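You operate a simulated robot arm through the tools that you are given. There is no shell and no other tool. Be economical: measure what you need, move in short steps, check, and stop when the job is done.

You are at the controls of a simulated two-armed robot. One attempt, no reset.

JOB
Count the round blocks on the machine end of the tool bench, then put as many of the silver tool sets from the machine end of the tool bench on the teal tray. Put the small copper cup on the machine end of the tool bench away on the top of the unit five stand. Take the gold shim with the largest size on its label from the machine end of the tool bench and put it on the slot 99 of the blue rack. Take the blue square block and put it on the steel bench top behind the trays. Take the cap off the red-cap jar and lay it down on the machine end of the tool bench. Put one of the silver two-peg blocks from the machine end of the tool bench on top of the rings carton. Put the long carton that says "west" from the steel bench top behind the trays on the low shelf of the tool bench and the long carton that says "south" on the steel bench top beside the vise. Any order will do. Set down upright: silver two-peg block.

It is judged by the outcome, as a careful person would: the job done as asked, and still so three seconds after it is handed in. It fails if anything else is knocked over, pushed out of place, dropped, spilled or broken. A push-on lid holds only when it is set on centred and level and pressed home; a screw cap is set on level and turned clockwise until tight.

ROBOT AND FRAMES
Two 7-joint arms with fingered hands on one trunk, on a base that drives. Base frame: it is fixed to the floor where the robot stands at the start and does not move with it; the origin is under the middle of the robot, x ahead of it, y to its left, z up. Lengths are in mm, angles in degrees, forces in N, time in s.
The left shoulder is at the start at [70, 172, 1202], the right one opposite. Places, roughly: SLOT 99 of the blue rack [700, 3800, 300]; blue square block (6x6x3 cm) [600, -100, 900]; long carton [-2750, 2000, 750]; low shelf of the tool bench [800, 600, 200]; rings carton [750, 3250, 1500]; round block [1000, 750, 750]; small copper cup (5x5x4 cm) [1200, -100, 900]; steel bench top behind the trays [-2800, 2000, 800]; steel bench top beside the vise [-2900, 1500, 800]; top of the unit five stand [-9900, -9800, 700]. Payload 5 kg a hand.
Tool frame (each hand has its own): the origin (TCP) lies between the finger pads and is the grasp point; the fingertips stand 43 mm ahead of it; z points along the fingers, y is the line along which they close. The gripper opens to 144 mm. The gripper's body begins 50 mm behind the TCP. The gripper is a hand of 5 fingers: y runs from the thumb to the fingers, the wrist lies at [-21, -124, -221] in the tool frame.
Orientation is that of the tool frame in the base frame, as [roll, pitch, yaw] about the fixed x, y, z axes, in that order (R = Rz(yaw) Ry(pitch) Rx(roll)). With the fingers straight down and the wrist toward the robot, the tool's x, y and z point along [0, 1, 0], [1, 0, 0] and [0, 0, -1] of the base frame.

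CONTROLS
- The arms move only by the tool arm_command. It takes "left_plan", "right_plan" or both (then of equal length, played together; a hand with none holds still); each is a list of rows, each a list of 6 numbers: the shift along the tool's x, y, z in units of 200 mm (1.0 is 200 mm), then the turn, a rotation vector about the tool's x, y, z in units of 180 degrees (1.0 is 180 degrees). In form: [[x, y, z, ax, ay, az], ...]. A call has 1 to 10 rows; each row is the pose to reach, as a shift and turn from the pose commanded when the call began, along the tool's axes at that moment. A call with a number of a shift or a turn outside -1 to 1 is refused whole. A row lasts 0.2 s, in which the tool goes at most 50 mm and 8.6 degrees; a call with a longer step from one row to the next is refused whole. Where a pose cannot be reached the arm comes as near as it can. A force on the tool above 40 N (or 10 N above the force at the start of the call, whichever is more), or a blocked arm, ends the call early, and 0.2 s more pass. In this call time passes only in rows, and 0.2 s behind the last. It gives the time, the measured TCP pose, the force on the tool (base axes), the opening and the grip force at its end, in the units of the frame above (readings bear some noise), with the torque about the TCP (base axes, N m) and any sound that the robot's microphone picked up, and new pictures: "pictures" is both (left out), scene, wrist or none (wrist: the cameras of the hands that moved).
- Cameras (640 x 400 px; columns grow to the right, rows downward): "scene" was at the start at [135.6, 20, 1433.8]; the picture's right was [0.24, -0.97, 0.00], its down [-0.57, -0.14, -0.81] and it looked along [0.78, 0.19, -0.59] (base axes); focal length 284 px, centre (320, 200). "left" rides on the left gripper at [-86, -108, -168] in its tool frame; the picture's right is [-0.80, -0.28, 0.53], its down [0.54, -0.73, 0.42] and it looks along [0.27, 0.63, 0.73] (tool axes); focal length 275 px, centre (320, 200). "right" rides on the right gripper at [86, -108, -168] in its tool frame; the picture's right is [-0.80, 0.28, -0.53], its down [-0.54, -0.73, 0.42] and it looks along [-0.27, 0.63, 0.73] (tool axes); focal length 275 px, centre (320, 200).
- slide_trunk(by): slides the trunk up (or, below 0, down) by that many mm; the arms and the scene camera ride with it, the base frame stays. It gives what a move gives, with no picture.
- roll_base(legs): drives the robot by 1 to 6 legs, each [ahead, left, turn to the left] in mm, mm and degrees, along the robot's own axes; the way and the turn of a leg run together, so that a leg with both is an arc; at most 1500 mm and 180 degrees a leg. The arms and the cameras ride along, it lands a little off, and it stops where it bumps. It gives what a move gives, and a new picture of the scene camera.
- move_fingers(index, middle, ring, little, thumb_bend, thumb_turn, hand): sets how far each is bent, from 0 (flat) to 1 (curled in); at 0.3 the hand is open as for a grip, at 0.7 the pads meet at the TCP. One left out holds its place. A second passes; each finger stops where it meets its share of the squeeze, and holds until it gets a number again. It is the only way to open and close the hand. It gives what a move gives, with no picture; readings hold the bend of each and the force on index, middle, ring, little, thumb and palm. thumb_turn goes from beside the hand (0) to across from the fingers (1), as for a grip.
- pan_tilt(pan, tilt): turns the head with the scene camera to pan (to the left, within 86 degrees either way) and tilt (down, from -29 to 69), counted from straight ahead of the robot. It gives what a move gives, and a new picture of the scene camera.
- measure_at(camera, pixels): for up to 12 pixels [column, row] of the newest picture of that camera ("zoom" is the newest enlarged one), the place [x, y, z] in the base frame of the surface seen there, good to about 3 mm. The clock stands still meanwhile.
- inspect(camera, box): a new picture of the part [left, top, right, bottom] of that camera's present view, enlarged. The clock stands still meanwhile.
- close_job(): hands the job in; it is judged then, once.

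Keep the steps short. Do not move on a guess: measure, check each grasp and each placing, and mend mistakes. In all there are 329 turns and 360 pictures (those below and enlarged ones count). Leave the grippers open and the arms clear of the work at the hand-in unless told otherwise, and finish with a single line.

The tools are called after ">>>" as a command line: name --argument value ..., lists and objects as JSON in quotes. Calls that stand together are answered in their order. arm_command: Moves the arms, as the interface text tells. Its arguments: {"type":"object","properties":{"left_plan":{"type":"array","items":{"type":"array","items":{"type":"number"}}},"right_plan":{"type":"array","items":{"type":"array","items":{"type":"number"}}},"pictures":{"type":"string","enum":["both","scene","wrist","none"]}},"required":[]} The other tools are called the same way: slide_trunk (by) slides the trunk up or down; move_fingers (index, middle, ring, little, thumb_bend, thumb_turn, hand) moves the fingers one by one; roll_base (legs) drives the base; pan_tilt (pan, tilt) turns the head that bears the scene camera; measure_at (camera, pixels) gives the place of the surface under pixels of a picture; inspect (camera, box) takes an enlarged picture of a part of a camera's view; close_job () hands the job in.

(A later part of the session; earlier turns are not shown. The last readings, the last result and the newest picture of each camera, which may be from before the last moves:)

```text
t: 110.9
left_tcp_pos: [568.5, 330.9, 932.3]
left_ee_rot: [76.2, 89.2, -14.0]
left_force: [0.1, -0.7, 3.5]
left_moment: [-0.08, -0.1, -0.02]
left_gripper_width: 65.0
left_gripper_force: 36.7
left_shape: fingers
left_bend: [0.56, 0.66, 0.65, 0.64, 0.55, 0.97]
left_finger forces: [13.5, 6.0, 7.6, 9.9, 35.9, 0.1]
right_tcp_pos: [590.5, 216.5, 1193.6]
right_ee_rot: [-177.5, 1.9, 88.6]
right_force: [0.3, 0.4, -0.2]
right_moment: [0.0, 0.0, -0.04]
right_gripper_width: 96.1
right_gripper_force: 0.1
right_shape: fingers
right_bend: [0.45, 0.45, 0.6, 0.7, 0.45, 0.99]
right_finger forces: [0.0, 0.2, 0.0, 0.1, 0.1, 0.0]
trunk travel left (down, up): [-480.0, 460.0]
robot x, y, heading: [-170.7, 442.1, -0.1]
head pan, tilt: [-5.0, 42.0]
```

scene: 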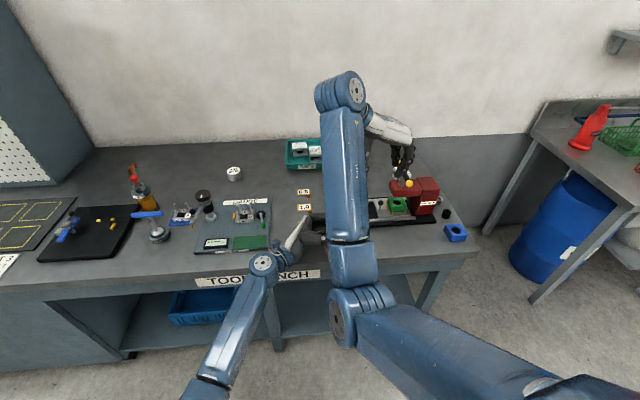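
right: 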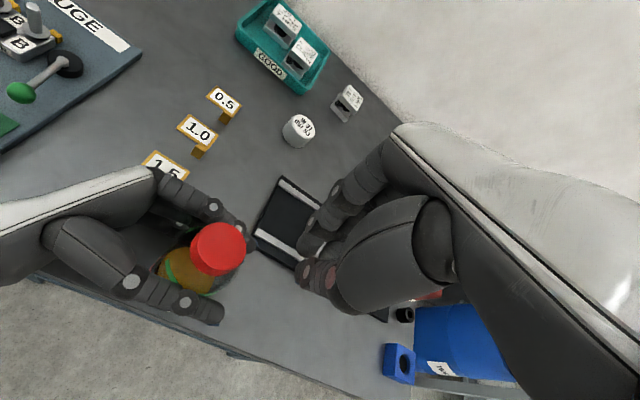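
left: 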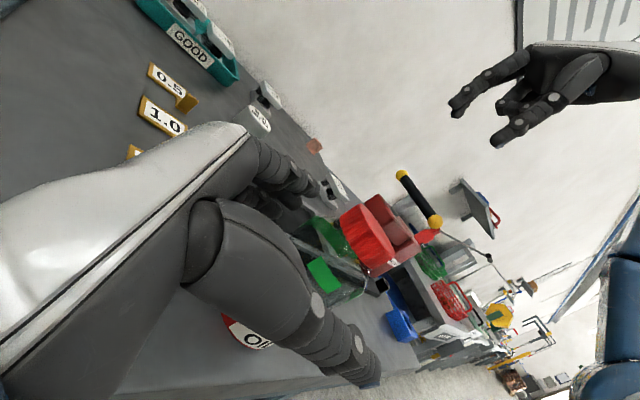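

Move to (571,285) and swing past 120°.

>>> arm_command --right_plan '[[0.17, -0.05, -0.01, -0.007, 0.005, 0], [0.34, -0.1, -0.01, -0.014, 0.01, 0], [0.34, -0.1, -0.01, -0.014, 0.01, -0.045], [0.34, -0.1, -0.01, -0.014, 0.01, -0.09], [0.34, -0.1, -0.01, -0.014, 0.01, -0.135], [0.34, -0.1, -0.01, -0.014, 0.01, -0.18], [0.34, -0.1, -0.01, -0.014, 0.01, -0.225]]' --pictures "scene"

```text
t: 112.5
left_tcp_pos: [570.6, 332.7, 931.2]
left_ee_rot: [58.3, 89.1, -31.9]
left_force: [-1.0, 1.2, 1.5]
left_moment: [0.07, 0.02, 0.01]
left_gripper_width: 64.9
left_gripper_force: 35.9
left_shape: fingers
left_bend: [0.56, 0.66, 0.65, 0.64, 0.55, 0.97]
left_finger forces: [13.7, 6.0, 7.2, 9.1, 35.9, 0.1]
right_tcp_pos: [577.8, 386.1, 1202.6]
right_ee_rot: [176.2, -2.9, 126.5]
right_force: [0.1, 1.9, 0.4]
right_moment: [-0.2, -0.03, 0.0]
right_gripper_width: 96.3
right_gripper_force: 0.1
right_shape: fingers
right_bend: [0.45, 0.45, 0.6, 0.7, 0.45, 0.99]
right_finger forces: [0.0, 0.0, 0.1, 0.0, 0.1, 0.1]
right hand out of reach, approached as far as the arm can: row 5, 6
trunk travel left (down, up): [-480.0, 460.0]
robot x, y, heading: [-170.5, 443.5, 0.1]
head pan, tilt: [-5.0, 42.0]
stopped in row 7 (right hand): the force on the tool passed its limit (the readings are from after the stop); the commanded pose is now the measured one
```

scene: 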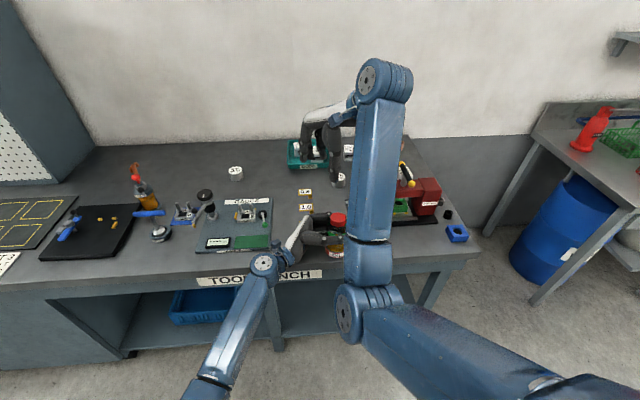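

>>> arm_command --right_plan '[[-0.05, -0.08, 0, 0.004, -0.004, 0.04], [-0.1, -0.16, 0, 0.008, -0.008, 0.08], [-0.15, -0.24, 0, 0.012, -0.012, 0.12], [-0.19, -0.3, 0, 0.016, -0.016, 0.16], [-0.21, -0.34, 0, 0.022, -0.022, 0.203]]' --pictures "none"

>>> arm_command --right_plan '[[0.02, 0.05, 0, -0.004, 0, 0.045], [0.04, 0.09, 0, -0.008, -0.004, 0.09], [0.065, 0.13, 0, -0.01, -0.005, 0.135], [0.065, 0.13, 0, -0.01, -0.005, 0.18], [0.065, 0.13, 0, -0.01, -0.005, 0.225], [0.065, 0.13, 0, -0.01, -0.005, 0.27], [0.065, 0.13, 0, -0.01, -0.005, 0.315], [0.065, 0.13, 0, -0.01, -0.005, 0.36], [0.065, 0.13, 0, -0.01, -0.005, 0.4]]' --pictures "scene"

```text
t: 113.7
left_tcp_pos: [568.2, 327.7, 932.9]
left_ee_rot: [85.0, 89.3, -5.3]
left_force: [-1.0, 1.9, 1.3]
left_moment: [0.09, -0.06, 0.03]
left_gripper_width: 64.8
left_gripper_force: 35.5
left_shape: fingers
left_bend: [0.56, 0.66, 0.65, 0.64, 0.55, 0.97]
left_finger forces: [13.7, 6.0, 7.0, 9.6, 35.7, 0.0]
right_tcp_pos: [549.0, 304.0, 1194.2]
right_ee_rot: [-179.0, 0.1, 89.9]
right_force: [-0.3, -0.7, -0.2]
right_moment: [0.02, 0.03, 0.01]
right_gripper_width: 96.3
right_gripper_force: 0.0
right_shape: fingers
right_bend: [0.45, 0.45, 0.6, 0.7, 0.45, 0.99]
right_finger forces: [0.0, 0.0, 0.0, 0.0, 0.0, 0.0]
trunk travel left (down, up): [-480.0, 460.0]
robot x, y, heading: [-166.7, 439.5, -0.0]
head pan, tilt: [-5.0, 42.0]
```

```text
t: 115.7
left_tcp_pos: [568.8, 327.4, 932.3]
left_ee_rot: [72.3, 89.1, -18.0]
left_force: [0.7, -1.4, 3.0]
left_moment: [-0.07, -0.12, -0.03]
left_gripper_width: 64.9
left_gripper_force: 36.0
left_shape: fingers
left_bend: [0.56, 0.66, 0.65, 0.64, 0.55, 0.97]
left_finger forces: [13.6, 6.0, 7.5, 9.7, 35.5, 0.0]
right_tcp_pos: [573.4, 318.0, 1195.4]
right_ee_rot: [178.5, 0.7, 17.9]
right_force: [0.8, -0.3, 1.0]
right_moment: [0.01, 0.01, 0.01]
right_gripper_width: 96.2
right_gripper_force: 0.1
right_shape: fingers
right_bend: [0.45, 0.45, 0.6, 0.7, 0.45, 0.99]
right_finger forces: [0.0, 0.0, 0.0, 0.1, 0.0, 0.0]
trunk travel left (down, up): [-480.0, 460.0]
robot x, y, heading: [-171.4, 441.7, -0.2]
head pan, tilt: [-5.0, 42.0]
```

scene: 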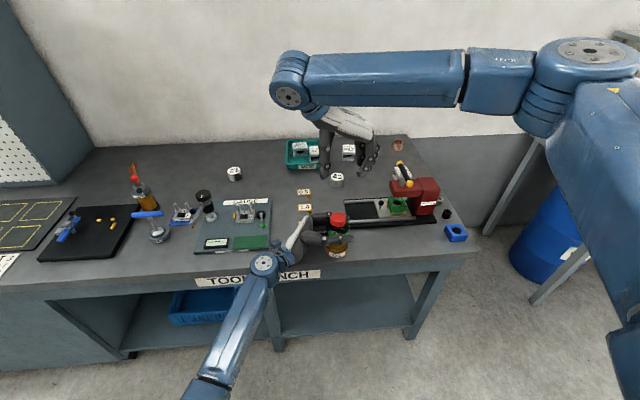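

Good branch again. Lower onto the cap.

>>> arm_command --right_plan '[[-0.02, -0.054, 0.2, 0.008, 0.004, 0], [-0.02, -0.054, 0.4, 0.008, 0.004, 0], [-0.02, -0.054, 0.6, 0.008, 0.004, 0], [-0.02, -0.054, 0.75, 0.008, 0.004, 0], [-0.02, -0.054, 0.85, 0.008, 0.004, 0], [-0.02, -0.054, 0.91, 0.008, 0.004, 0]]' --pictures "wrist"

>>> move_fingers --hand "right" --index 0.7 --middle 0.7 --ring 0.7 --little 0.7 --thumb_bend 0.7

```text
t: 117.1
left_tcp_pos: [568.7, 328.3, 932.8]
left_ee_rot: [77.4, 89.1, -12.9]
left_force: [-0.8, -0.3, 2.5]
left_moment: [0.01, 0.0, 0.01]
left_gripper_width: 64.8
left_gripper_force: 35.5
left_shape: fingers
left_bend: [0.56, 0.66, 0.65, 0.64, 0.55, 0.97]
left_finger forces: [13.8, 5.8, 7.2, 9.2, 35.8, 0.0]
right_tcp_pos: [564.9, 321.5, 1012.8]
right_ee_rot: [179.9, 0.1, 17.9]
right_force: [0.4, 0.0, -0.3]
right_moment: [0.01, 0.02, -0.03]
right_gripper_width: 96.4
right_gripper_force: 0.1
right_shape: fingers
right_bend: [0.45, 0.45, 0.6, 0.7, 0.45, 0.99]
right_finger forces: [0.0, 0.0, 0.0, 0.0, 0.1, 0.1]
trunk travel left (down, up): [-480.0, 460.0]
robot x, y, heading: [-171.7, 440.9, -0.1]
head pan, tilt: [-5.0, 42.0]
```

right: 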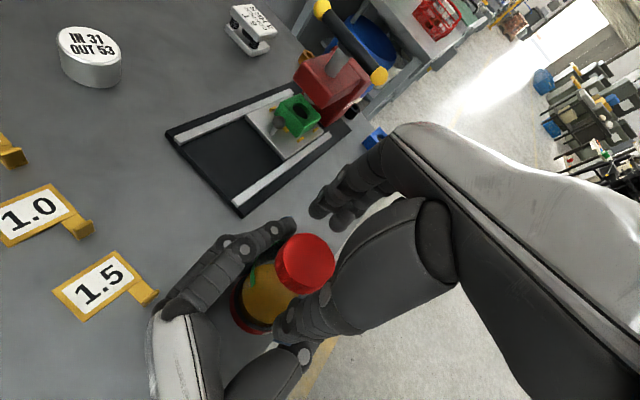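

```text
t: 118.1
left_tcp_pos: [567.9, 328.5, 931.9]
left_ee_rot: [84.2, 89.1, -6.1]
left_force: [-1.2, 1.2, 2.7]
left_moment: [-0.1, -0.17, -0.02]
left_gripper_width: 65.0
left_gripper_force: 35.8
left_shape: fingers
left_bend: [0.56, 0.66, 0.65, 0.64, 0.55, 0.97]
left_finger forces: [13.2, 5.7, 7.3, 9.6, 36.0, 0.0]
right_tcp_pos: [565.3, 322.0, 1012.0]
right_ee_rot: [179.9, -0.1, 17.9]
right_force: [0.7, -1.9, -1.0]
right_moment: [-0.07, 0.02, 0.0]
right_gripper_width: 50.3
right_gripper_force: 16.9
right_shape: fingers
right_bend: [0.59, 0.63, 0.7, 0.7, 0.59, 1.0]
right_finger forces: [8.8, 8.4, 0.1, 0.1, 16.3, 0.0]
trunk travel left (down, up): [-480.0, 460.0]
robot x, y, heading: [-172.4, 437.5, -0.1]
head pan, tilt: [-5.0, 42.0]
```

Gripped. Second stroke CCW of 72°.

>>> arm_command --right_plan '[[0, 0, 0, 0, 0, -0.045], [0, 0, 0, 0, 0, -0.09], [0, 0, 0, 0, 0, -0.135], [0, 0, 0, 0, 0, -0.18], [0, 0, 0, 0, 0, -0.225], [0, 0, -0.003, 0, 0, -0.27], [0, 0, -0.005, 0, 0, -0.315], [0, 0, -0.007, 0, 0, -0.36], [0, 0, -0.01, 0, 0, -0.4], [0, 0, -0.04, 0, 0, -0.4]]' --pictures "scene"

>>> inspect --camera "scene" --box '[280, 170, 400, 270]'

```text
t: 120.3
left_tcp_pos: [568.2, 327.3, 931.4]
left_ee_rot: [75.8, 89.2, -14.5]
left_force: [-0.8, -1.0, 3.3]
left_moment: [-0.15, -0.2, -0.06]
left_gripper_width: 64.5
left_gripper_force: 36.2
left_shape: fingers
left_bend: [0.56, 0.66, 0.65, 0.64, 0.55, 0.98]
left_finger forces: [13.1, 5.8, 7.4, 10.0, 34.9, 0.0]
right_tcp_pos: [566.3, 323.2, 1022.2]
right_ee_rot: [179.8, 0.2, 89.8]
right_force: [1.1, 0.5, 0.1]
right_moment: [-0.02, -0.06, 0.01]
right_gripper_width: 49.9
right_gripper_force: 16.9
right_shape: fingers
right_bend: [0.59, 0.63, 0.7, 0.7, 0.61, 1.0]
right_finger forces: [9.1, 8.2, 0.0, 0.0, 16.6, 0.0]
trunk travel left (down, up): [-480.0, 460.0]
robot x, y, heading: [-168.0, 443.0, 0.1]
head pan, tilt: [-5.0, 42.0]
```

scene: 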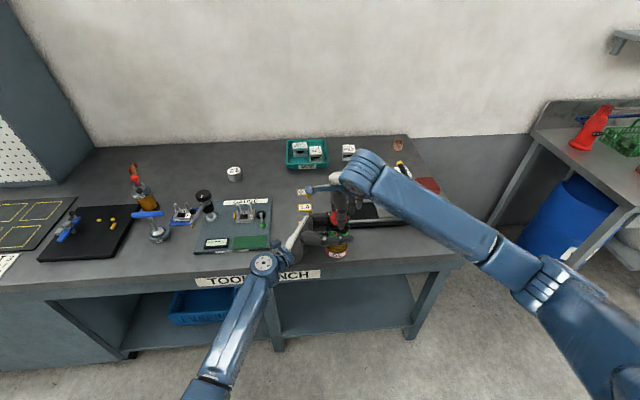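

```text
4.00 times, centred on (340, 220) of scene
```

zoom: 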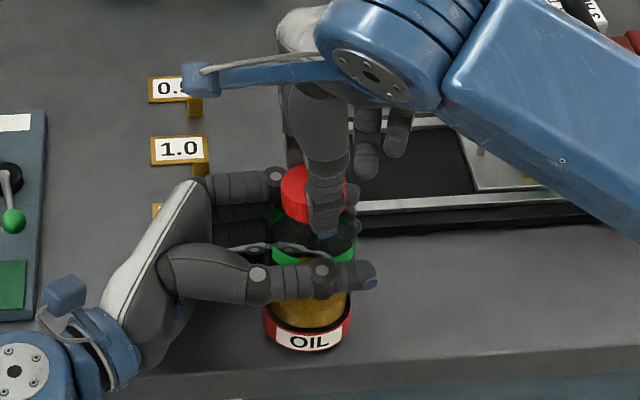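

The cap lifts with no force: it's off. Raise it 80 mm.

>>> arm_command --right_plan '[[0, 0, -0.1, 0, 0, 0], [0, 0, -0.2, 0, 0, 0], [0, 0, -0.4, 0, 0, 0]]' --pictures "both"

>>> inspect --camera "scene" --box '[280, 150, 400, 270]'

```text
t: 121.1
left_tcp_pos: [567.2, 329.1, 931.4]
left_ee_rot: [75.4, 89.2, -14.9]
left_force: [0.7, -0.7, 3.3]
left_moment: [-0.15, -0.15, -0.01]
left_gripper_width: 64.7
left_gripper_force: 36.1
left_shape: fingers
left_bend: [0.56, 0.66, 0.65, 0.64, 0.55, 0.98]
left_finger forces: [13.6, 6.0, 7.5, 9.8, 34.1, 0.1]
right_tcp_pos: [566.8, 323.8, 1099.9]
right_ee_rot: [-179.9, 0.2, 89.9]
right_force: [-0.2, 0.8, -0.4]
right_moment: [-0.04, 0.01, -0.05]
right_gripper_width: 49.6
right_gripper_force: 16.7
right_shape: fingers
right_bend: [0.59, 0.64, 0.7, 0.7, 0.61, 1.0]
right_finger forces: [8.7, 8.0, 0.1, 0.0, 17.3, 0.1]
trunk travel left (down, up): [-480.0, 460.0]
robot x, y, heading: [-171.3, 440.4, 0.3]
head pan, tilt: [-5.0, 42.0]
```

scene: 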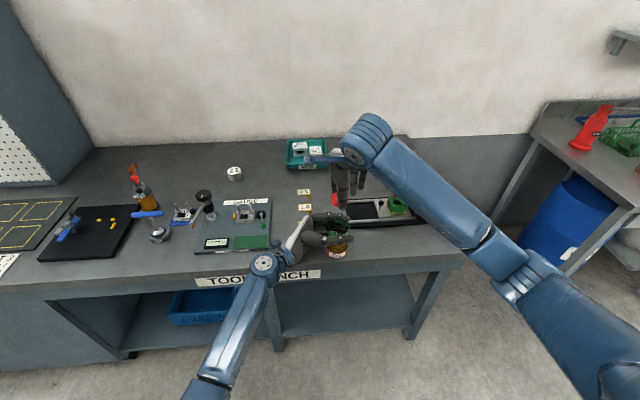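
right: 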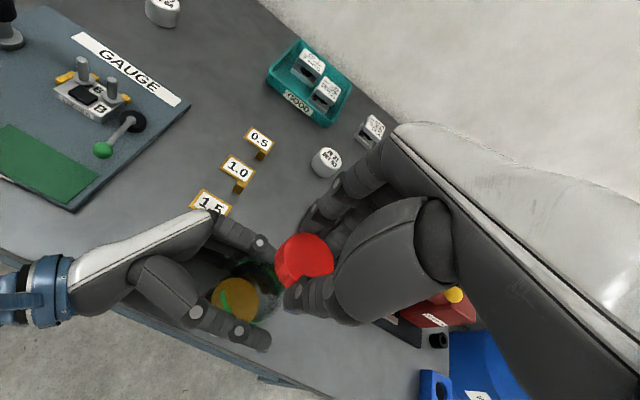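

```text
3.33 times, centred on (340, 210) of scene
```

zoom: 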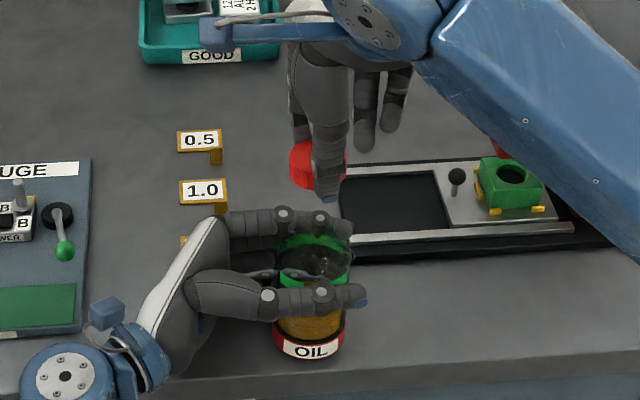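

Cap is off. Release the jar with the left hand and withdraw upward.

>>> move_fingers --hand "left" --index 0.3 --middle 0.3 --ring 0.3 --little 0.3 --thumb_bend 0.3

>>> arm_command --right_plan '[[0, 0.1, -0.1, 0, 0, 0], [0, 0.2, -0.2, 0, 0, 0], [0, 0.3, -0.3, 0, 0, 0], [-0.1, 0.4, -0.4, 0, 0, 0], [-0.2, 0.5, -0.4, 0, 0, 0], [-0.2, 0.5, -0.4, 0, 0, 0]]' --left_plan '[[0, 0, -0.08, 0, 0, 0], [-0.1, 0, -0.08, 0, 0, 0], [-0.25, 0, -0.08, 0, 0, 0], [-0.4, 0, -0.08, 0, 0, 0], [-0.6, 0, -0.08, 0, 0, 0], [-0.75, 0, -0.08, 0, 0, 0]]' --pictures "scene"

>>> inspect --camera "scene" --box '[240, 150, 480, 290]'

```text
t: 122.1
left_tcp_pos: [568.0, 328.6, 932.8]
left_ee_rot: [67.0, 89.3, -23.4]
left_force: [-0.5, 0.3, -0.3]
left_moment: [0.0, 0.03, -0.02]
left_gripper_width: 148.9
left_gripper_force: 0.1
left_shape: fingers
left_bend: [0.3, 0.3, 0.3, 0.3, 0.3, 0.98]
left_finger forces: [0.0, 0.0, 0.0, 0.0, 0.1, 0.0]
right_tcp_pos: [567.1, 323.5, 1099.6]
right_ee_rot: [179.9, 0.1, 90.0]
right_force: [-0.2, 0.1, 0.2]
right_moment: [0.02, 0.01, -0.01]
right_gripper_width: 49.7
right_gripper_force: 16.9
right_shape: fingers
right_bend: [0.59, 0.63, 0.7, 0.7, 0.61, 1.0]
right_finger forces: [8.8, 8.0, 0.0, 0.1, 17.2, 0.0]
trunk travel left (down, up): [-480.0, 460.0]
robot x, y, heading: [-170.9, 440.7, -0.3]
head pan, tilt: [-5.0, 42.0]
```

```text
t: 123.5
left_tcp_pos: [565.2, 343.5, 1082.1]
left_ee_rot: [74.8, 89.3, -15.5]
left_force: [0.8, 1.2, 0.6]
left_moment: [-0.01, -0.02, -0.03]
left_gripper_width: 149.2
left_gripper_force: 0.1
left_shape: fingers
left_bend: [0.3, 0.3, 0.3, 0.3, 0.3, 0.98]
left_finger forces: [0.0, 0.0, 0.0, 0.1, 0.0, 0.0]
right_tcp_pos: [666.1, 283.1, 1182.8]
right_ee_rot: [180.0, 0.1, 89.9]
right_force: [0.2, 1.3, -0.1]
right_moment: [-0.01, -0.01, 0.0]
right_gripper_width: 49.7
right_gripper_force: 17.5
right_shape: fingers
right_bend: [0.59, 0.64, 0.7, 0.7, 0.61, 1.0]
right_finger forces: [8.8, 8.1, 0.1, 0.1, 17.2, 0.0]
trunk travel left (down, up): [-480.0, 460.0]
robot x, y, heading: [-169.4, 440.0, -0.1]
head pan, tilt: [-5.0, 42.0]
```

scene: 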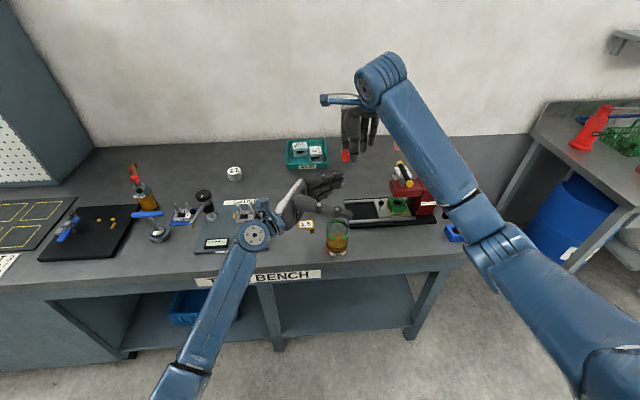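

```text
2.67 times, centred on (360, 220) of scene
```

zoom: 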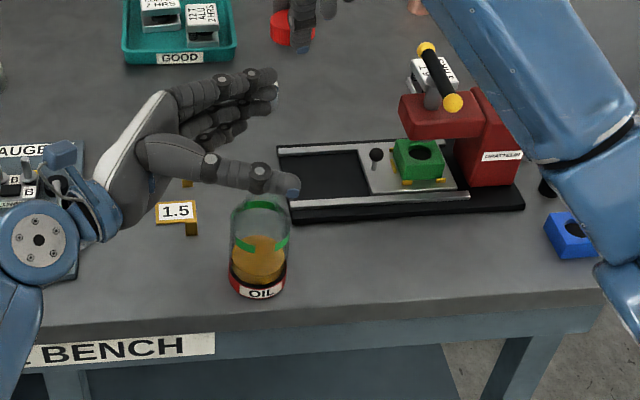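

Jar stands fine. Swing the left hand away and back to fingers-down.

>>> arm_command --left_plan '[[-0.15, 0, -0.1, 0, 0, 0], [-0.3, 0, -0.25, 0, 0, 0], [-0.45, 0, -0.4, 0, 0.03, 0], [-0.5, 0, -0.6, 0, 0.07, 0], [-0.5, 0, -0.7, 0, 0.115, 0], [-0.5, 0, -0.7, 0, 0.16, 0], [-0.5, 0, -0.7, 0, 0.205, 0], [-0.5, 0, -0.7, 0, 0.25, 0], [-0.5, 0, -0.7, 0, 0.295, 0], [-0.5, 0, -0.7, 0, 0.34, 0]]' --pictures "none"

>>> arm_command --left_plan '[[0, 0, 0, 0, 0.045, 0], [0, 0, 0, 0, 0.09, 0], [0, 0, 0, 0, 0.135, 0], [0, 0, 0, 0, 0.16, 0]]' --pictures "none"

>>> measure_at --camera "scene" --pixels '[[350, 205], [348, 226], [345, 200], [337, 180], [320, 200], [330, 205]]'

```text
t: 125.7
left_tcp_pos: [565.7, 483.6, 1180.6]
left_ee_rot: [179.2, 28.8, 89.4]
left_force: [0.1, -0.9, -1.5]
left_moment: [-0.01, 0.0, 0.04]
left_gripper_width: 149.4
left_gripper_force: 0.1
left_shape: fingers
left_bend: [0.3, 0.3, 0.3, 0.3, 0.3, 0.98]
left_finger forces: [0.0, 0.0, 0.0, 0.0, 0.0, 0.1]
right_tcp_pos: [665.9, 282.1, 1181.4]
right_ee_rot: [-180.0, 0.1, 89.9]
right_force: [-0.3, -0.1, 0.0]
right_moment: [0.02, 0.01, 0.0]
right_gripper_width: 49.9
right_gripper_force: 16.9
right_shape: fingers
right_bend: [0.59, 0.64, 0.7, 0.7, 0.61, 1.0]
right_finger forces: [8.8, 8.2, 0.0, 0.0, 17.1, 0.0]
trunk travel left (down, up): [-480.0, 460.0]
robot x, y, heading: [-169.6, 440.6, 0.0]
head pan, tilt: [-5.0, 42.0]
```

```text
t: 126.7
left_tcp_pos: [566.8, 484.3, 1181.4]
left_ee_rot: [179.4, 0.1, 89.9]
left_force: [-0.1, 0.4, 0.6]
left_moment: [-0.02, 0.0, -0.05]
left_gripper_width: 149.1
left_gripper_force: 0.0
left_shape: fingers
left_bend: [0.3, 0.3, 0.3, 0.3, 0.3, 0.98]
left_finger forces: [0.1, 0.0, 0.0, 0.0, 0.0, 0.1]
right_tcp_pos: [667.3, 281.0, 1181.3]
right_ee_rot: [180.0, 0.1, 89.9]
right_force: [-0.1, -1.2, -0.7]
right_moment: [0.01, 0.01, 0.0]
right_gripper_width: 49.6
right_gripper_force: 16.5
right_shape: fingers
right_bend: [0.59, 0.64, 0.7, 0.7, 0.61, 1.0]
right_finger forces: [8.8, 8.1, 0.0, 0.0, 17.1, 0.1]
trunk travel left (down, up): [-480.0, 460.0]
robot x, y, heading: [-174.6, 442.1, 0.0]
head pan, tilt: [-5.0, 42.0]
```

```text
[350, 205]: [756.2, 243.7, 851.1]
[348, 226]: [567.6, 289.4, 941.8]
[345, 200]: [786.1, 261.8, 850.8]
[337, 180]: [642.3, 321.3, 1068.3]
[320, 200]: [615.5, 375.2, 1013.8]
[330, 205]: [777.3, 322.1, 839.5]
```

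Drive 70 mm ahead and lower the cap toward the free spot (800,345).

>>> roll_base --legs '[[70, 0, 0]]'

>>> arm_command --right_plan '[[0.16, 0.16, 0, 0, 0, 0], [0.32, 0.32, 0.1, 0, 0, 0], [0.32, 0.32, 0.3, 0, 0, 0], [0.32, 0.32, 0.5, 0, 0, 0], [0.32, 0.32, 0.7, 0, 0, 0], [0.32, 0.32, 0.9, 0, 0, 0]]' --pictures "both"

```text
t: 127.8
left_tcp_pos: [628.9, 485.1, 1184.1]
left_ee_rot: [179.0, 0.3, 89.7]
left_force: [-1.6, 0.5, -0.2]
left_moment: [-0.02, -0.11, 0.03]
left_gripper_width: 149.3
left_gripper_force: 0.0
left_shape: fingers
left_bend: [0.3, 0.3, 0.3, 0.3, 0.3, 0.98]
left_finger forces: [0.1, 0.0, 0.0, 0.0, 0.0, 0.1]
right_tcp_pos: [730.3, 282.8, 1186.5]
right_ee_rot: [179.7, 0.1, 90.0]
right_force: [-0.2, -1.2, 0.5]
right_moment: [-0.02, -0.08, -0.01]
right_gripper_width: 49.7
right_gripper_force: 16.7
right_shape: fingers
right_bend: [0.59, 0.64, 0.7, 0.7, 0.61, 1.0]
right_finger forces: [8.8, 8.1, 0.1, 0.0, 17.1, 0.0]
trunk travel left (down, up): [-480.0, 460.0]
robot x, y, heading: [-103.2, 440.5, 0.0]
head pan, tilt: [-5.0, 42.0]
```

scene: 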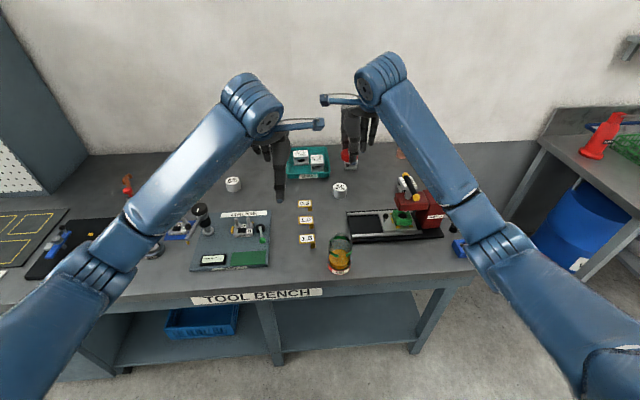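

```text
t: 129.2
left_tcp_pos: [634.5, 485.2, 1181.6]
left_ee_rot: [179.3, 0.2, 89.8]
left_force: [0.6, 0.1, 0.0]
left_moment: [0.04, 0.01, 0.0]
left_gripper_width: 149.2
left_gripper_force: 0.0
left_shape: fingers
left_bend: [0.3, 0.3, 0.3, 0.3, 0.3, 0.98]
left_finger forces: [0.0, 0.1, 0.1, 0.1, 0.0, 0.0]
right_tcp_pos: [799.5, 346.2, 1002.4]
right_ee_rot: [179.8, 0.0, 89.9]
right_force: [0.8, -0.8, 0.6]
right_moment: [0.01, 0.08, 0.03]
right_gripper_width: 49.6
right_gripper_force: 17.1
right_shape: fingers
right_bend: [0.59, 0.64, 0.7, 0.7, 0.61, 1.0]
right_finger forces: [8.9, 8.0, 0.0, 0.0, 17.1, 0.0]
trunk travel left (down, up): [-480.0, 460.0]
robot x, y, heading: [-101.8, 442.4, 0.2]
head pan, tilt: [-5.0, 42.0]
```

scene: 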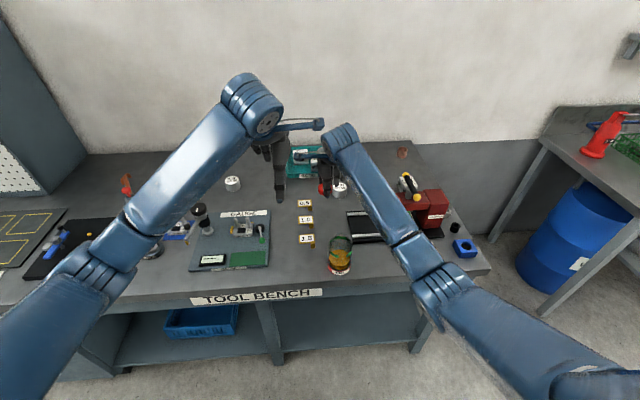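
right: 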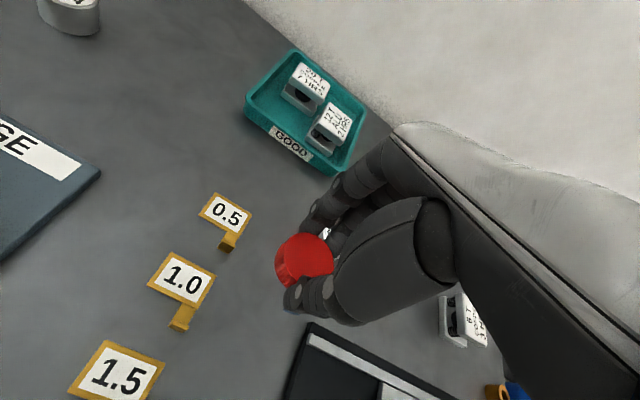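

>>> arm_command --right_plan '[[0, 0, 0.15, 0, 0, 0], [0, 0, 0.3, 0, 0, 0], [0, 0, 0.4, 0, 0, 0], [0, 0, 0.46, 0, 0, 0]]' --pictures "scene"

>>> measure_at --camera "scene" --pixels '[[340, 245], [395, 265], [412, 285], [380, 225], [340, 262]]'

```text
t: 130.2
left_tcp_pos: [634.5, 484.7, 1182.3]
left_ee_rot: [179.3, 0.2, 89.8]
left_force: [-0.3, -0.5, 0.1]
left_moment: [0.0, 0.01, -0.01]
left_gripper_width: 149.2
left_gripper_force: 0.0
left_shape: fingers
left_bend: [0.3, 0.3, 0.3, 0.3, 0.3, 0.98]
left_finger forces: [0.0, 0.0, 0.0, 0.0, 0.0, 0.0]
right_tcp_pos: [799.4, 346.9, 909.4]
right_ee_rot: [179.8, 0.1, 90.0]
right_force: [-0.1, 1.1, 0.2]
right_moment: [-0.03, 0.0, -0.01]
right_gripper_width: 49.5
right_gripper_force: 17.1
right_shape: fingers
right_bend: [0.59, 0.64, 0.7, 0.7, 0.61, 1.0]
right_finger forces: [9.0, 8.1, 0.0, 0.1, 17.0, 0.1]
trunk travel left (down, up): [-480.0, 460.0]
robot x, y, heading: [-101.6, 440.2, 0.2]
head pan, tilt: [-5.0, 42.0]
```

scene: 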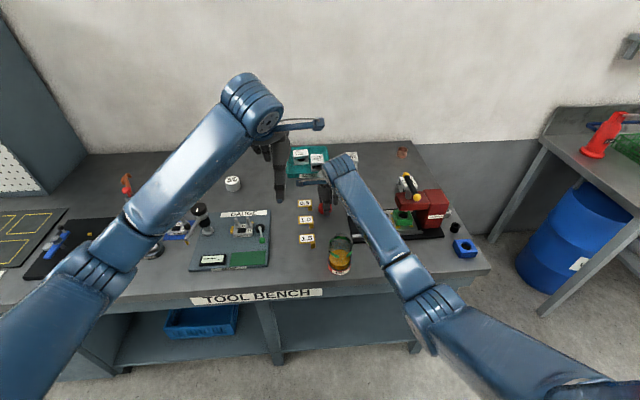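

```text
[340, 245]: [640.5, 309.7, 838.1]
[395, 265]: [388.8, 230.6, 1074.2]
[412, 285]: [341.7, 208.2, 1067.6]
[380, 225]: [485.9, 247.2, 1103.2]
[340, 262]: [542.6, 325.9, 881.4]
```

Clear of the jar. Lower in small steps until the cap touches.

>>> arm_command --right_plan '[[0, 0, 0.02, 0, 0, 0], [0, 0, 0.04, 0, 0, 0], [0, 0, 0.06, 0, 0, 0]]' --pictures "wrist"

```text
t: 130.9
left_tcp_pos: [634.3, 483.5, 1181.8]
left_ee_rot: [179.3, 0.2, 89.8]
left_force: [-0.8, -0.8, -0.9]
left_moment: [-0.01, -0.01, 0.02]
left_gripper_width: 149.1
left_gripper_force: 0.0
left_shape: fingers
left_bend: [0.3, 0.3, 0.3, 0.3, 0.3, 0.98]
left_finger forces: [0.0, 0.0, 0.1, 0.0, 0.1, 0.0]
right_tcp_pos: [799.3, 346.5, 897.8]
right_ee_rot: [180.0, 0.2, 89.9]
right_force: [0.3, 0.0, -0.6]
right_moment: [0.01, 0.01, 0.0]
right_gripper_width: 49.7
right_gripper_force: 17.5
right_shape: fingers
right_bend: [0.59, 0.64, 0.7, 0.7, 0.61, 1.0]
right_finger forces: [8.9, 8.2, 0.1, 0.1, 17.1, 0.1]
trunk travel left (down, up): [-480.0, 460.0]
robot x, y, heading: [-105.2, 442.6, 0.3]
head pan, tilt: [-5.0, 42.0]
```

right: 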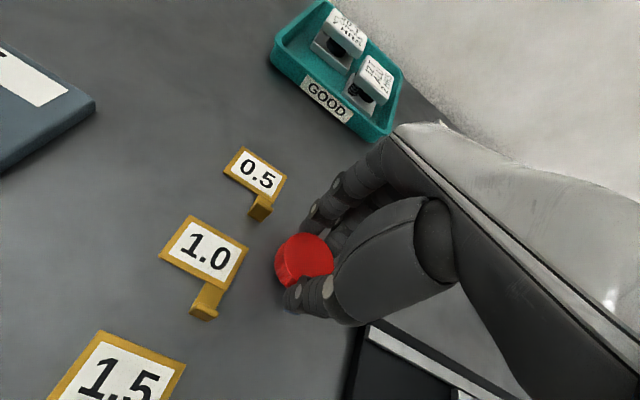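

>>> arm_command --right_plan '[[0, 0, 0.015, 0, 0, 0], [0, 0, 0.03, 0, 0, 0], [0, 0, 0.045, 0, 0, 0]]' --pictures "none"

```text
t: 131.8
left_tcp_pos: [633.6, 484.1, 1180.8]
left_ee_rot: [179.1, 0.2, 89.8]
left_force: [-0.5, -0.1, -0.2]
left_moment: [0.01, -0.04, 0.0]
left_gripper_width: 149.5
left_gripper_force: 0.0
left_shape: fingers
left_bend: [0.3, 0.3, 0.3, 0.3, 0.3, 0.98]
left_finger forces: [0.0, 0.0, 0.0, 0.0, 0.1, 0.0]
right_tcp_pos: [800.1, 346.2, 891.4]
right_ee_rot: [180.0, 0.0, 90.0]
right_force: [-0.6, -0.5, 1.7]
right_moment: [0.04, -0.06, -0.01]
right_gripper_width: 49.6
right_gripper_force: 17.0
right_shape: fingers
right_bend: [0.59, 0.64, 0.7, 0.7, 0.61, 1.0]
right_finger forces: [9.2, 8.1, 0.0, 0.0, 17.2, 0.1]
trunk travel left (down, up): [-480.0, 460.0]
robot x, y, heading: [-97.8, 440.2, 0.0]
head pan, tilt: [-5.0, 42.0]
```

Touching lightly. Lower 2 mm more, release, and lift.

>>> arm_command --right_plan '[[0, 0, 0.008, 0, 0, 0]]' --pictures "none"

>>> move_fingers --hand "right" --index 0.5 --middle 0.52 --thumb_bend 0.5

>>> arm_command --right_plan '[[0, 0, -0.1, 0, 0, 0], [0, 0, -0.3, 0, 0, 0], [0, 0, -0.5, 0, 0, 0], [0, 0, -0.75, 0, 0, 0], [0, 0, -1, 0, 0, 0]]' --pictures "both"

```text
t: 132.2
left_tcp_pos: [632.4, 484.5, 1181.7]
left_ee_rot: [179.1, 0.2, 89.8]
left_force: [-0.1, -0.3, -0.2]
left_moment: [0.02, 0.01, 0.0]
left_gripper_width: 149.3
left_gripper_force: 0.1
left_shape: fingers
left_bend: [0.3, 0.3, 0.3, 0.3, 0.3, 0.98]
left_finger forces: [0.0, 0.0, 0.0, 0.0, 0.1, 0.0]
right_tcp_pos: [798.8, 345.9, 889.5]
right_ee_rot: [179.9, 0.1, 89.9]
right_force: [1.6, -1.5, 6.7]
right_moment: [-0.02, -0.22, -0.02]
right_gripper_width: 49.4
right_gripper_force: 18.5
right_shape: fingers
right_bend: [0.59, 0.64, 0.7, 0.7, 0.61, 1.0]
right_finger forces: [9.5, 10.2, 0.1, 0.0, 17.0, 0.1]
trunk travel left (down, up): [-480.0, 460.0]
robot x, y, heading: [-100.7, 437.7, 0.0]
head pan, tilt: [-5.0, 42.0]
```

```text
t: 133.2
left_tcp_pos: [633.2, 486.0, 1181.3]
left_ee_rot: [179.2, 0.2, 89.8]
left_force: [0.0, -0.3, -0.1]
left_moment: [-0.04, 0.01, -0.04]
left_gripper_width: 149.0
left_gripper_force: 0.1
left_shape: fingers
left_bend: [0.3, 0.3, 0.3, 0.3, 0.3, 0.98]
left_finger forces: [0.0, 0.0, 0.0, 0.1, 0.1, 0.1]
right_tcp_pos: [798.6, 345.8, 887.6]
right_ee_rot: [179.9, 0.1, 90.0]
right_force: [-1.7, 0.8, 5.8]
right_moment: [-0.05, -0.12, -0.03]
right_gripper_width: 77.7
right_gripper_force: 3.3
right_shape: fingers
right_bend: [0.5, 0.54, 0.7, 0.7, 0.5, 1.0]
right_finger forces: [0.0, 6.1, 0.0, 0.0, 0.1, 0.0]
trunk travel left (down, up): [-480.0, 460.0]
robot x, y, heading: [-99.6, 442.2, 0.0]
head pan, tilt: [-5.0, 42.0]
```

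```text
t: 134.3
left_tcp_pos: [632.4, 485.6, 1181.8]
left_ee_rot: [179.2, 0.1, 89.7]
left_force: [0.8, 0.5, 0.0]
left_moment: [-0.01, -0.04, 0.0]
left_gripper_width: 149.6
left_gripper_force: 0.1
left_shape: fingers
left_bend: [0.3, 0.3, 0.3, 0.3, 0.3, 0.98]
left_finger forces: [0.0, 0.0, 0.1, 0.0, 0.0, 0.1]
right_tcp_pos: [794.4, 347.7, 1089.4]
right_ee_rot: [-180.0, 0.1, 90.0]
right_force: [-0.4, 0.1, -0.4]
right_moment: [0.01, -0.07, -0.04]
right_gripper_width: 77.6
right_gripper_force: 0.1
right_shape: fingers
right_bend: [0.5, 0.52, 0.7, 0.7, 0.5, 1.0]
right_finger forces: [0.0, 0.1, 0.0, 0.0, 0.0, 0.0]
trunk travel left (down, up): [-480.0, 460.0]
robot x, y, heading: [-105.5, 439.2, 0.0]
head pan, tilt: [-5.0, 42.0]
```

scene: 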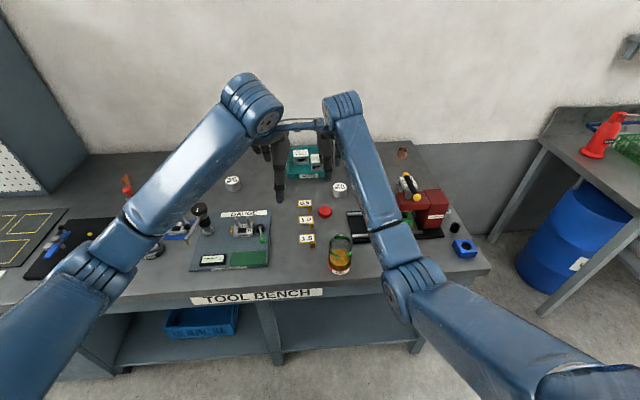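
right: 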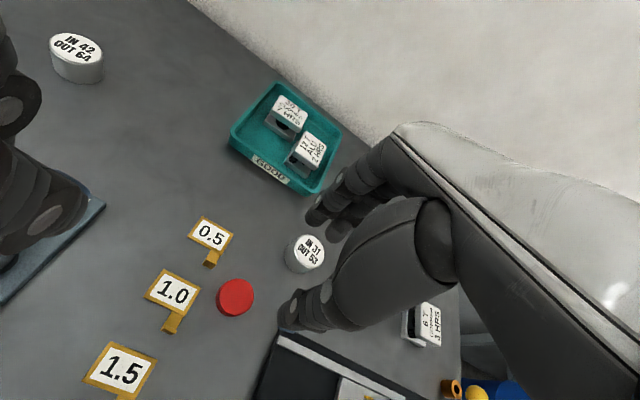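

The cap lies on the bench. Next the 1.5 shim and a two-peg block, so look closer at them.

>>> inspect --camera "right" --box '[60, 200, 240, 400]'

>>> inspect --camera "scene" --box '[150, 190, 350, 280]'

>>> inspect --camera "left" --box '[0, 0, 640, 400]'

```text
2.00 times, centred on (150, 300) of right
```

zoom: 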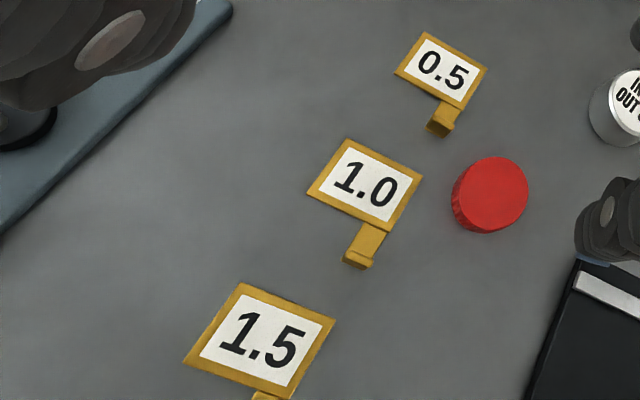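

```text
3.20 times, centred on (250, 235) of scene
```

zoom: 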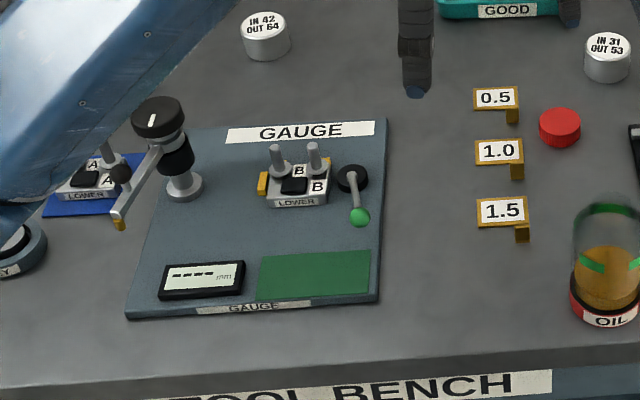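

```text
1.00 times, centred on (320, 200) of left
```

zoom: 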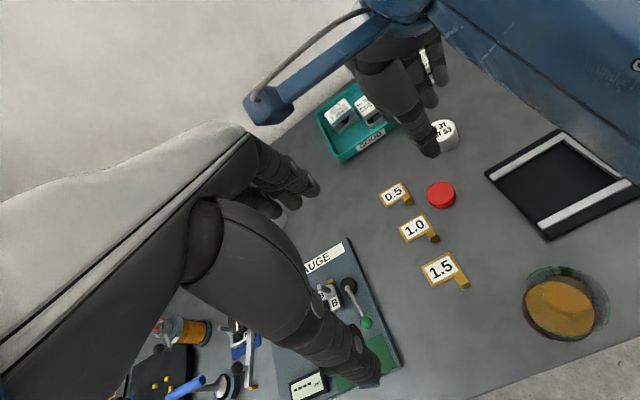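

>>> inspect --camera "scene" --box '[285, 220, 335, 255]'

>>> measure_at --camera "zoom" --pixels '[[310, 140], [370, 200], [385, 235], [370, 270], [405, 240], [360, 240], [375, 220], [390, 270], [370, 285], [375, 255], [180, 200], [390, 165]]'

```text
11.43 times, centred on (310, 238) of scene
```

zoom: 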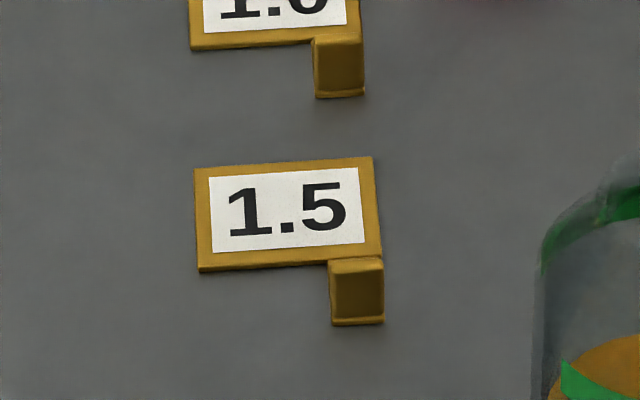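

```text
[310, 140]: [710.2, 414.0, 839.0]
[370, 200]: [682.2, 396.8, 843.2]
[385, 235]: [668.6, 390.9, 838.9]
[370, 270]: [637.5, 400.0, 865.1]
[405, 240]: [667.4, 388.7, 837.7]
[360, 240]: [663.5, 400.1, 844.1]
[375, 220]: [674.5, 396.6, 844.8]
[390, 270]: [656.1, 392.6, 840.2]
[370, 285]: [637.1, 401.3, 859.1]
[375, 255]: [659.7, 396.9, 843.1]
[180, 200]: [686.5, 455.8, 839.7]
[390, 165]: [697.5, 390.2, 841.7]
```

The 1.5 shim has an upright lip at x ≈ 637, y 394–408, z up to 865. I'll pinch it with the left hand (little finger away from the jar).

>>> move_fingers --hand "left" --index 0.52 --middle 0.52 --ring 0.52 --little 0.52 --thumb_bend 0.52

>>> arm_command --right_plan '[[-0.1, 0, -0.05, 0, 0, 0], [-0.3, 0, -0.1, 0, 0, 0], [-0.5, 0, -0.15, 0, 0, 0], [-0.6, 0, -0.2, 0, 0, 0], [-0.7, 0, -0.3, 0, 0, 0]]' --left_plan '[[-0.1, 0.02, 0.2, 0, 0, 0], [-0.25, 0.02, 0.4, 0, 0, 0], [-0.4, 0.02, 0.6, 0, 0, 0], [-0.4, 0.02, 0.8, 0, 0, 0], [-0.4, 0.02, 0.95, 0, 0, 0]]' --pictures "both"

```text
t: 135.3
left_tcp_pos: [633.8, 485.1, 1181.8]
left_ee_rot: [179.2, 0.2, 89.8]
left_force: [-0.2, 0.3, -0.9]
left_moment: [-0.01, 0.01, 0.03]
left_gripper_width: 71.7
left_gripper_force: 0.0
left_shape: fingers
left_bend: [0.52, 0.52, 0.52, 0.52, 0.52, 1.0]
left_finger forces: [0.0, 0.1, 0.0, 0.1, 0.0, 0.0]
right_tcp_pos: [797.2, 347.5, 1089.5]
right_ee_rot: [179.9, 0.1, 90.1]
right_force: [-0.3, 0.5, 0.2]
right_moment: [0.0, 0.01, 0.02]
right_gripper_width: 77.9
right_gripper_force: 0.1
right_shape: fingers
right_bend: [0.5, 0.52, 0.7, 0.7, 0.5, 1.0]
right_finger forces: [0.0, 0.1, 0.0, 0.0, 0.0, 0.0]
trunk travel left (down, up): [-480.0, 460.0]
robot x, y, heading: [-101.2, 440.2, 0.1]
head pan, tilt: [-5.0, 42.0]
```

```text
t: 136.6
left_tcp_pos: [639.5, 403.6, 994.4]
left_ee_rot: [179.1, 0.1, 89.9]
left_force: [0.7, -1.1, 0.1]
left_moment: [0.03, -0.04, 0.0]
left_gripper_width: 71.4
left_gripper_force: 0.2
left_shape: fingers
left_bend: [0.52, 0.52, 0.52, 0.52, 0.52, 1.0]
left_finger forces: [0.1, 0.0, 0.1, 0.1, 0.1, 0.0]
right_tcp_pos: [797.3, 209.1, 1149.1]
right_ee_rot: [179.8, 0.0, 89.8]
right_force: [0.1, -0.3, -0.5]
right_moment: [0.05, -0.02, 0.04]
right_gripper_width: 78.1
right_gripper_force: 0.0
right_shape: fingers
right_bend: [0.5, 0.52, 0.7, 0.7, 0.5, 1.0]
right_finger forces: [0.0, 0.0, 0.0, 0.1, 0.0, 0.0]
trunk travel left (down, up): [-480.0, 460.0]
robot x, y, heading: [-102.9, 444.4, -0.0]
head pan, tilt: [-5.0, 42.0]
```

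scene: 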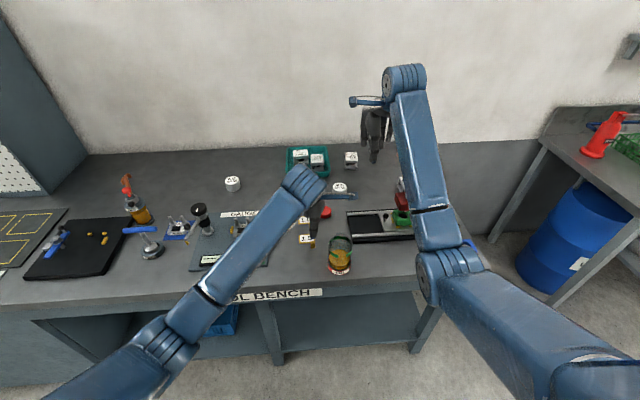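
right: 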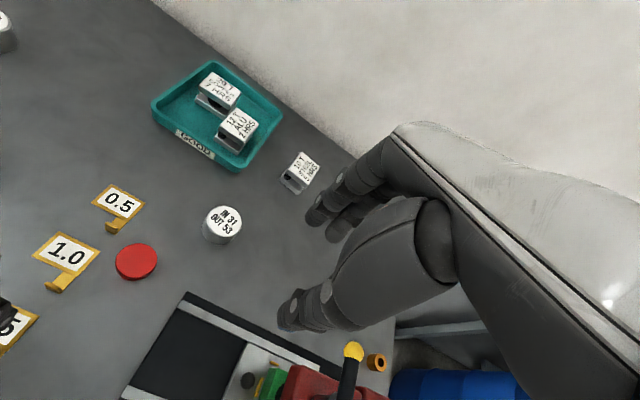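
left: 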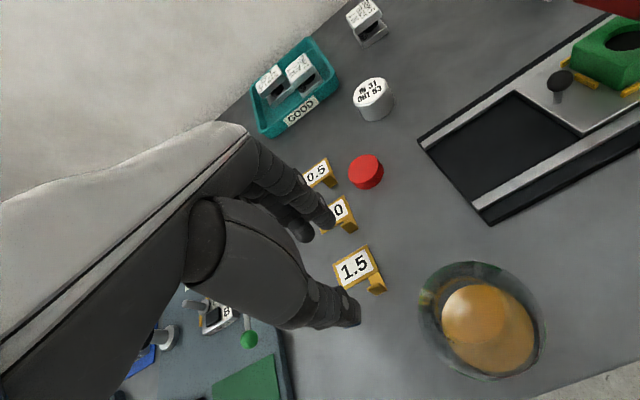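

Measure the lip precisely in the left wrist view.

>>> inspect --camera "left" --box '[330, 240, 400, 310]'

>>> measure_at --camera "left" --pixels '[[370, 283], [376, 279], [382, 276], [375, 285], [384, 284], [374, 291], [385, 290]]'

```text
5.71 times, centred on (365, 275) of left
```

zoom: 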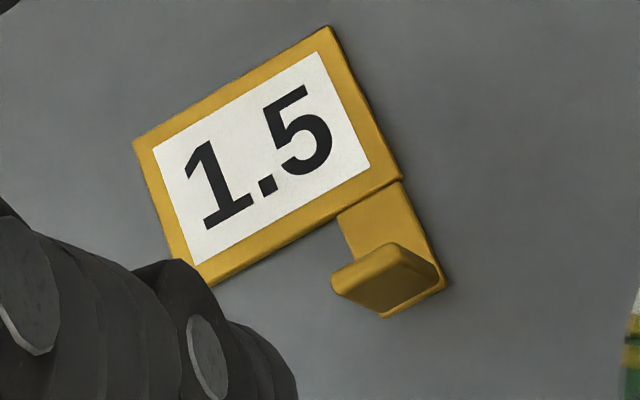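

```text
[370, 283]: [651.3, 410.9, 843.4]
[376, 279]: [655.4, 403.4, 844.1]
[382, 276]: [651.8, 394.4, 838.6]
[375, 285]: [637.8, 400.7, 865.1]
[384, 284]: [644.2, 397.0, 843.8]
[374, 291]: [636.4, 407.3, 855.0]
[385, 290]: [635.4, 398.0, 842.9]
```

Lip centre (638,401), top 865. Lower to TCP z ≈ 892.

>>> arm_command --left_plan '[[0.01, 0, 0.2, 0.004, 0, 0], [0.01, 0, 0.4, 0.004, 0, 0], [0.01, 0, 0.5, 0.004, 0, 0]]' --pictures "wrist"

>>> inspect --camera "scene" --box '[270, 190, 390, 280]'

```text
t: 137.3
left_tcp_pos: [641.3, 406.2, 893.0]
left_ee_rot: [179.9, 0.3, 89.8]
left_force: [0.5, -0.3, 1.5]
left_moment: [0.02, -0.06, 0.02]
left_gripper_width: 71.6
left_gripper_force: 0.9
left_shape: fingers
left_bend: [0.52, 0.52, 0.52, 0.52, 0.52, 1.0]
left_finger forces: [0.1, 1.7, 0.0, 0.1, 0.0, 0.1]
right_tcp_pos: [798.0, 208.4, 1149.3]
right_ee_rot: [179.8, 0.1, 90.1]
right_force: [0.1, 0.4, 0.2]
right_moment: [-0.02, 0.01, 0.03]
right_gripper_width: 78.2
right_gripper_force: 0.0
right_shape: fingers
right_bend: [0.5, 0.52, 0.7, 0.7, 0.5, 1.0]
right_finger forces: [0.1, 0.1, 0.1, 0.1, 0.0, 0.0]
trunk travel left (down, up): [-480.0, 460.0]
robot x, y, heading: [-104.1, 439.1, -0.1]
head pan, tilt: [-5.0, 42.0]
```

left: 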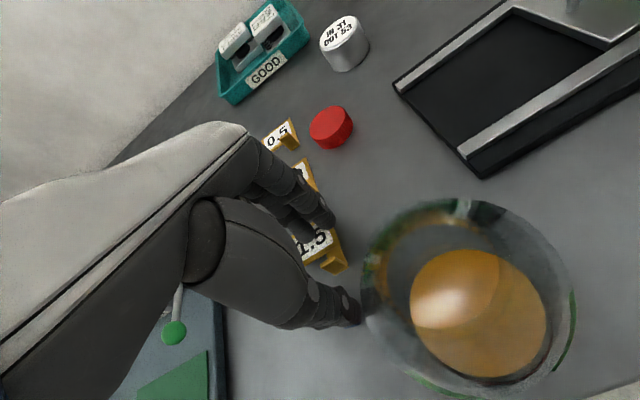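

```text
4.44 times, centred on (330, 235) of scene
```

zoom: 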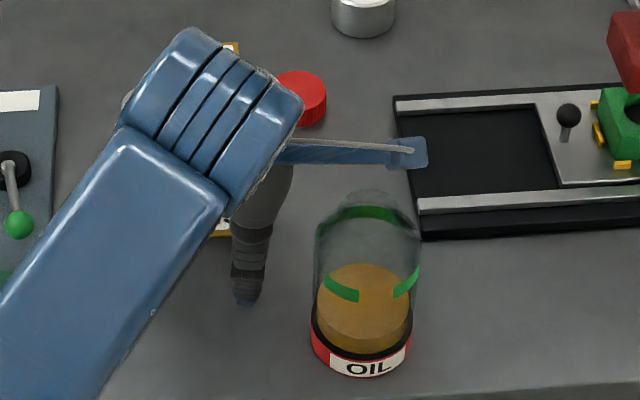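

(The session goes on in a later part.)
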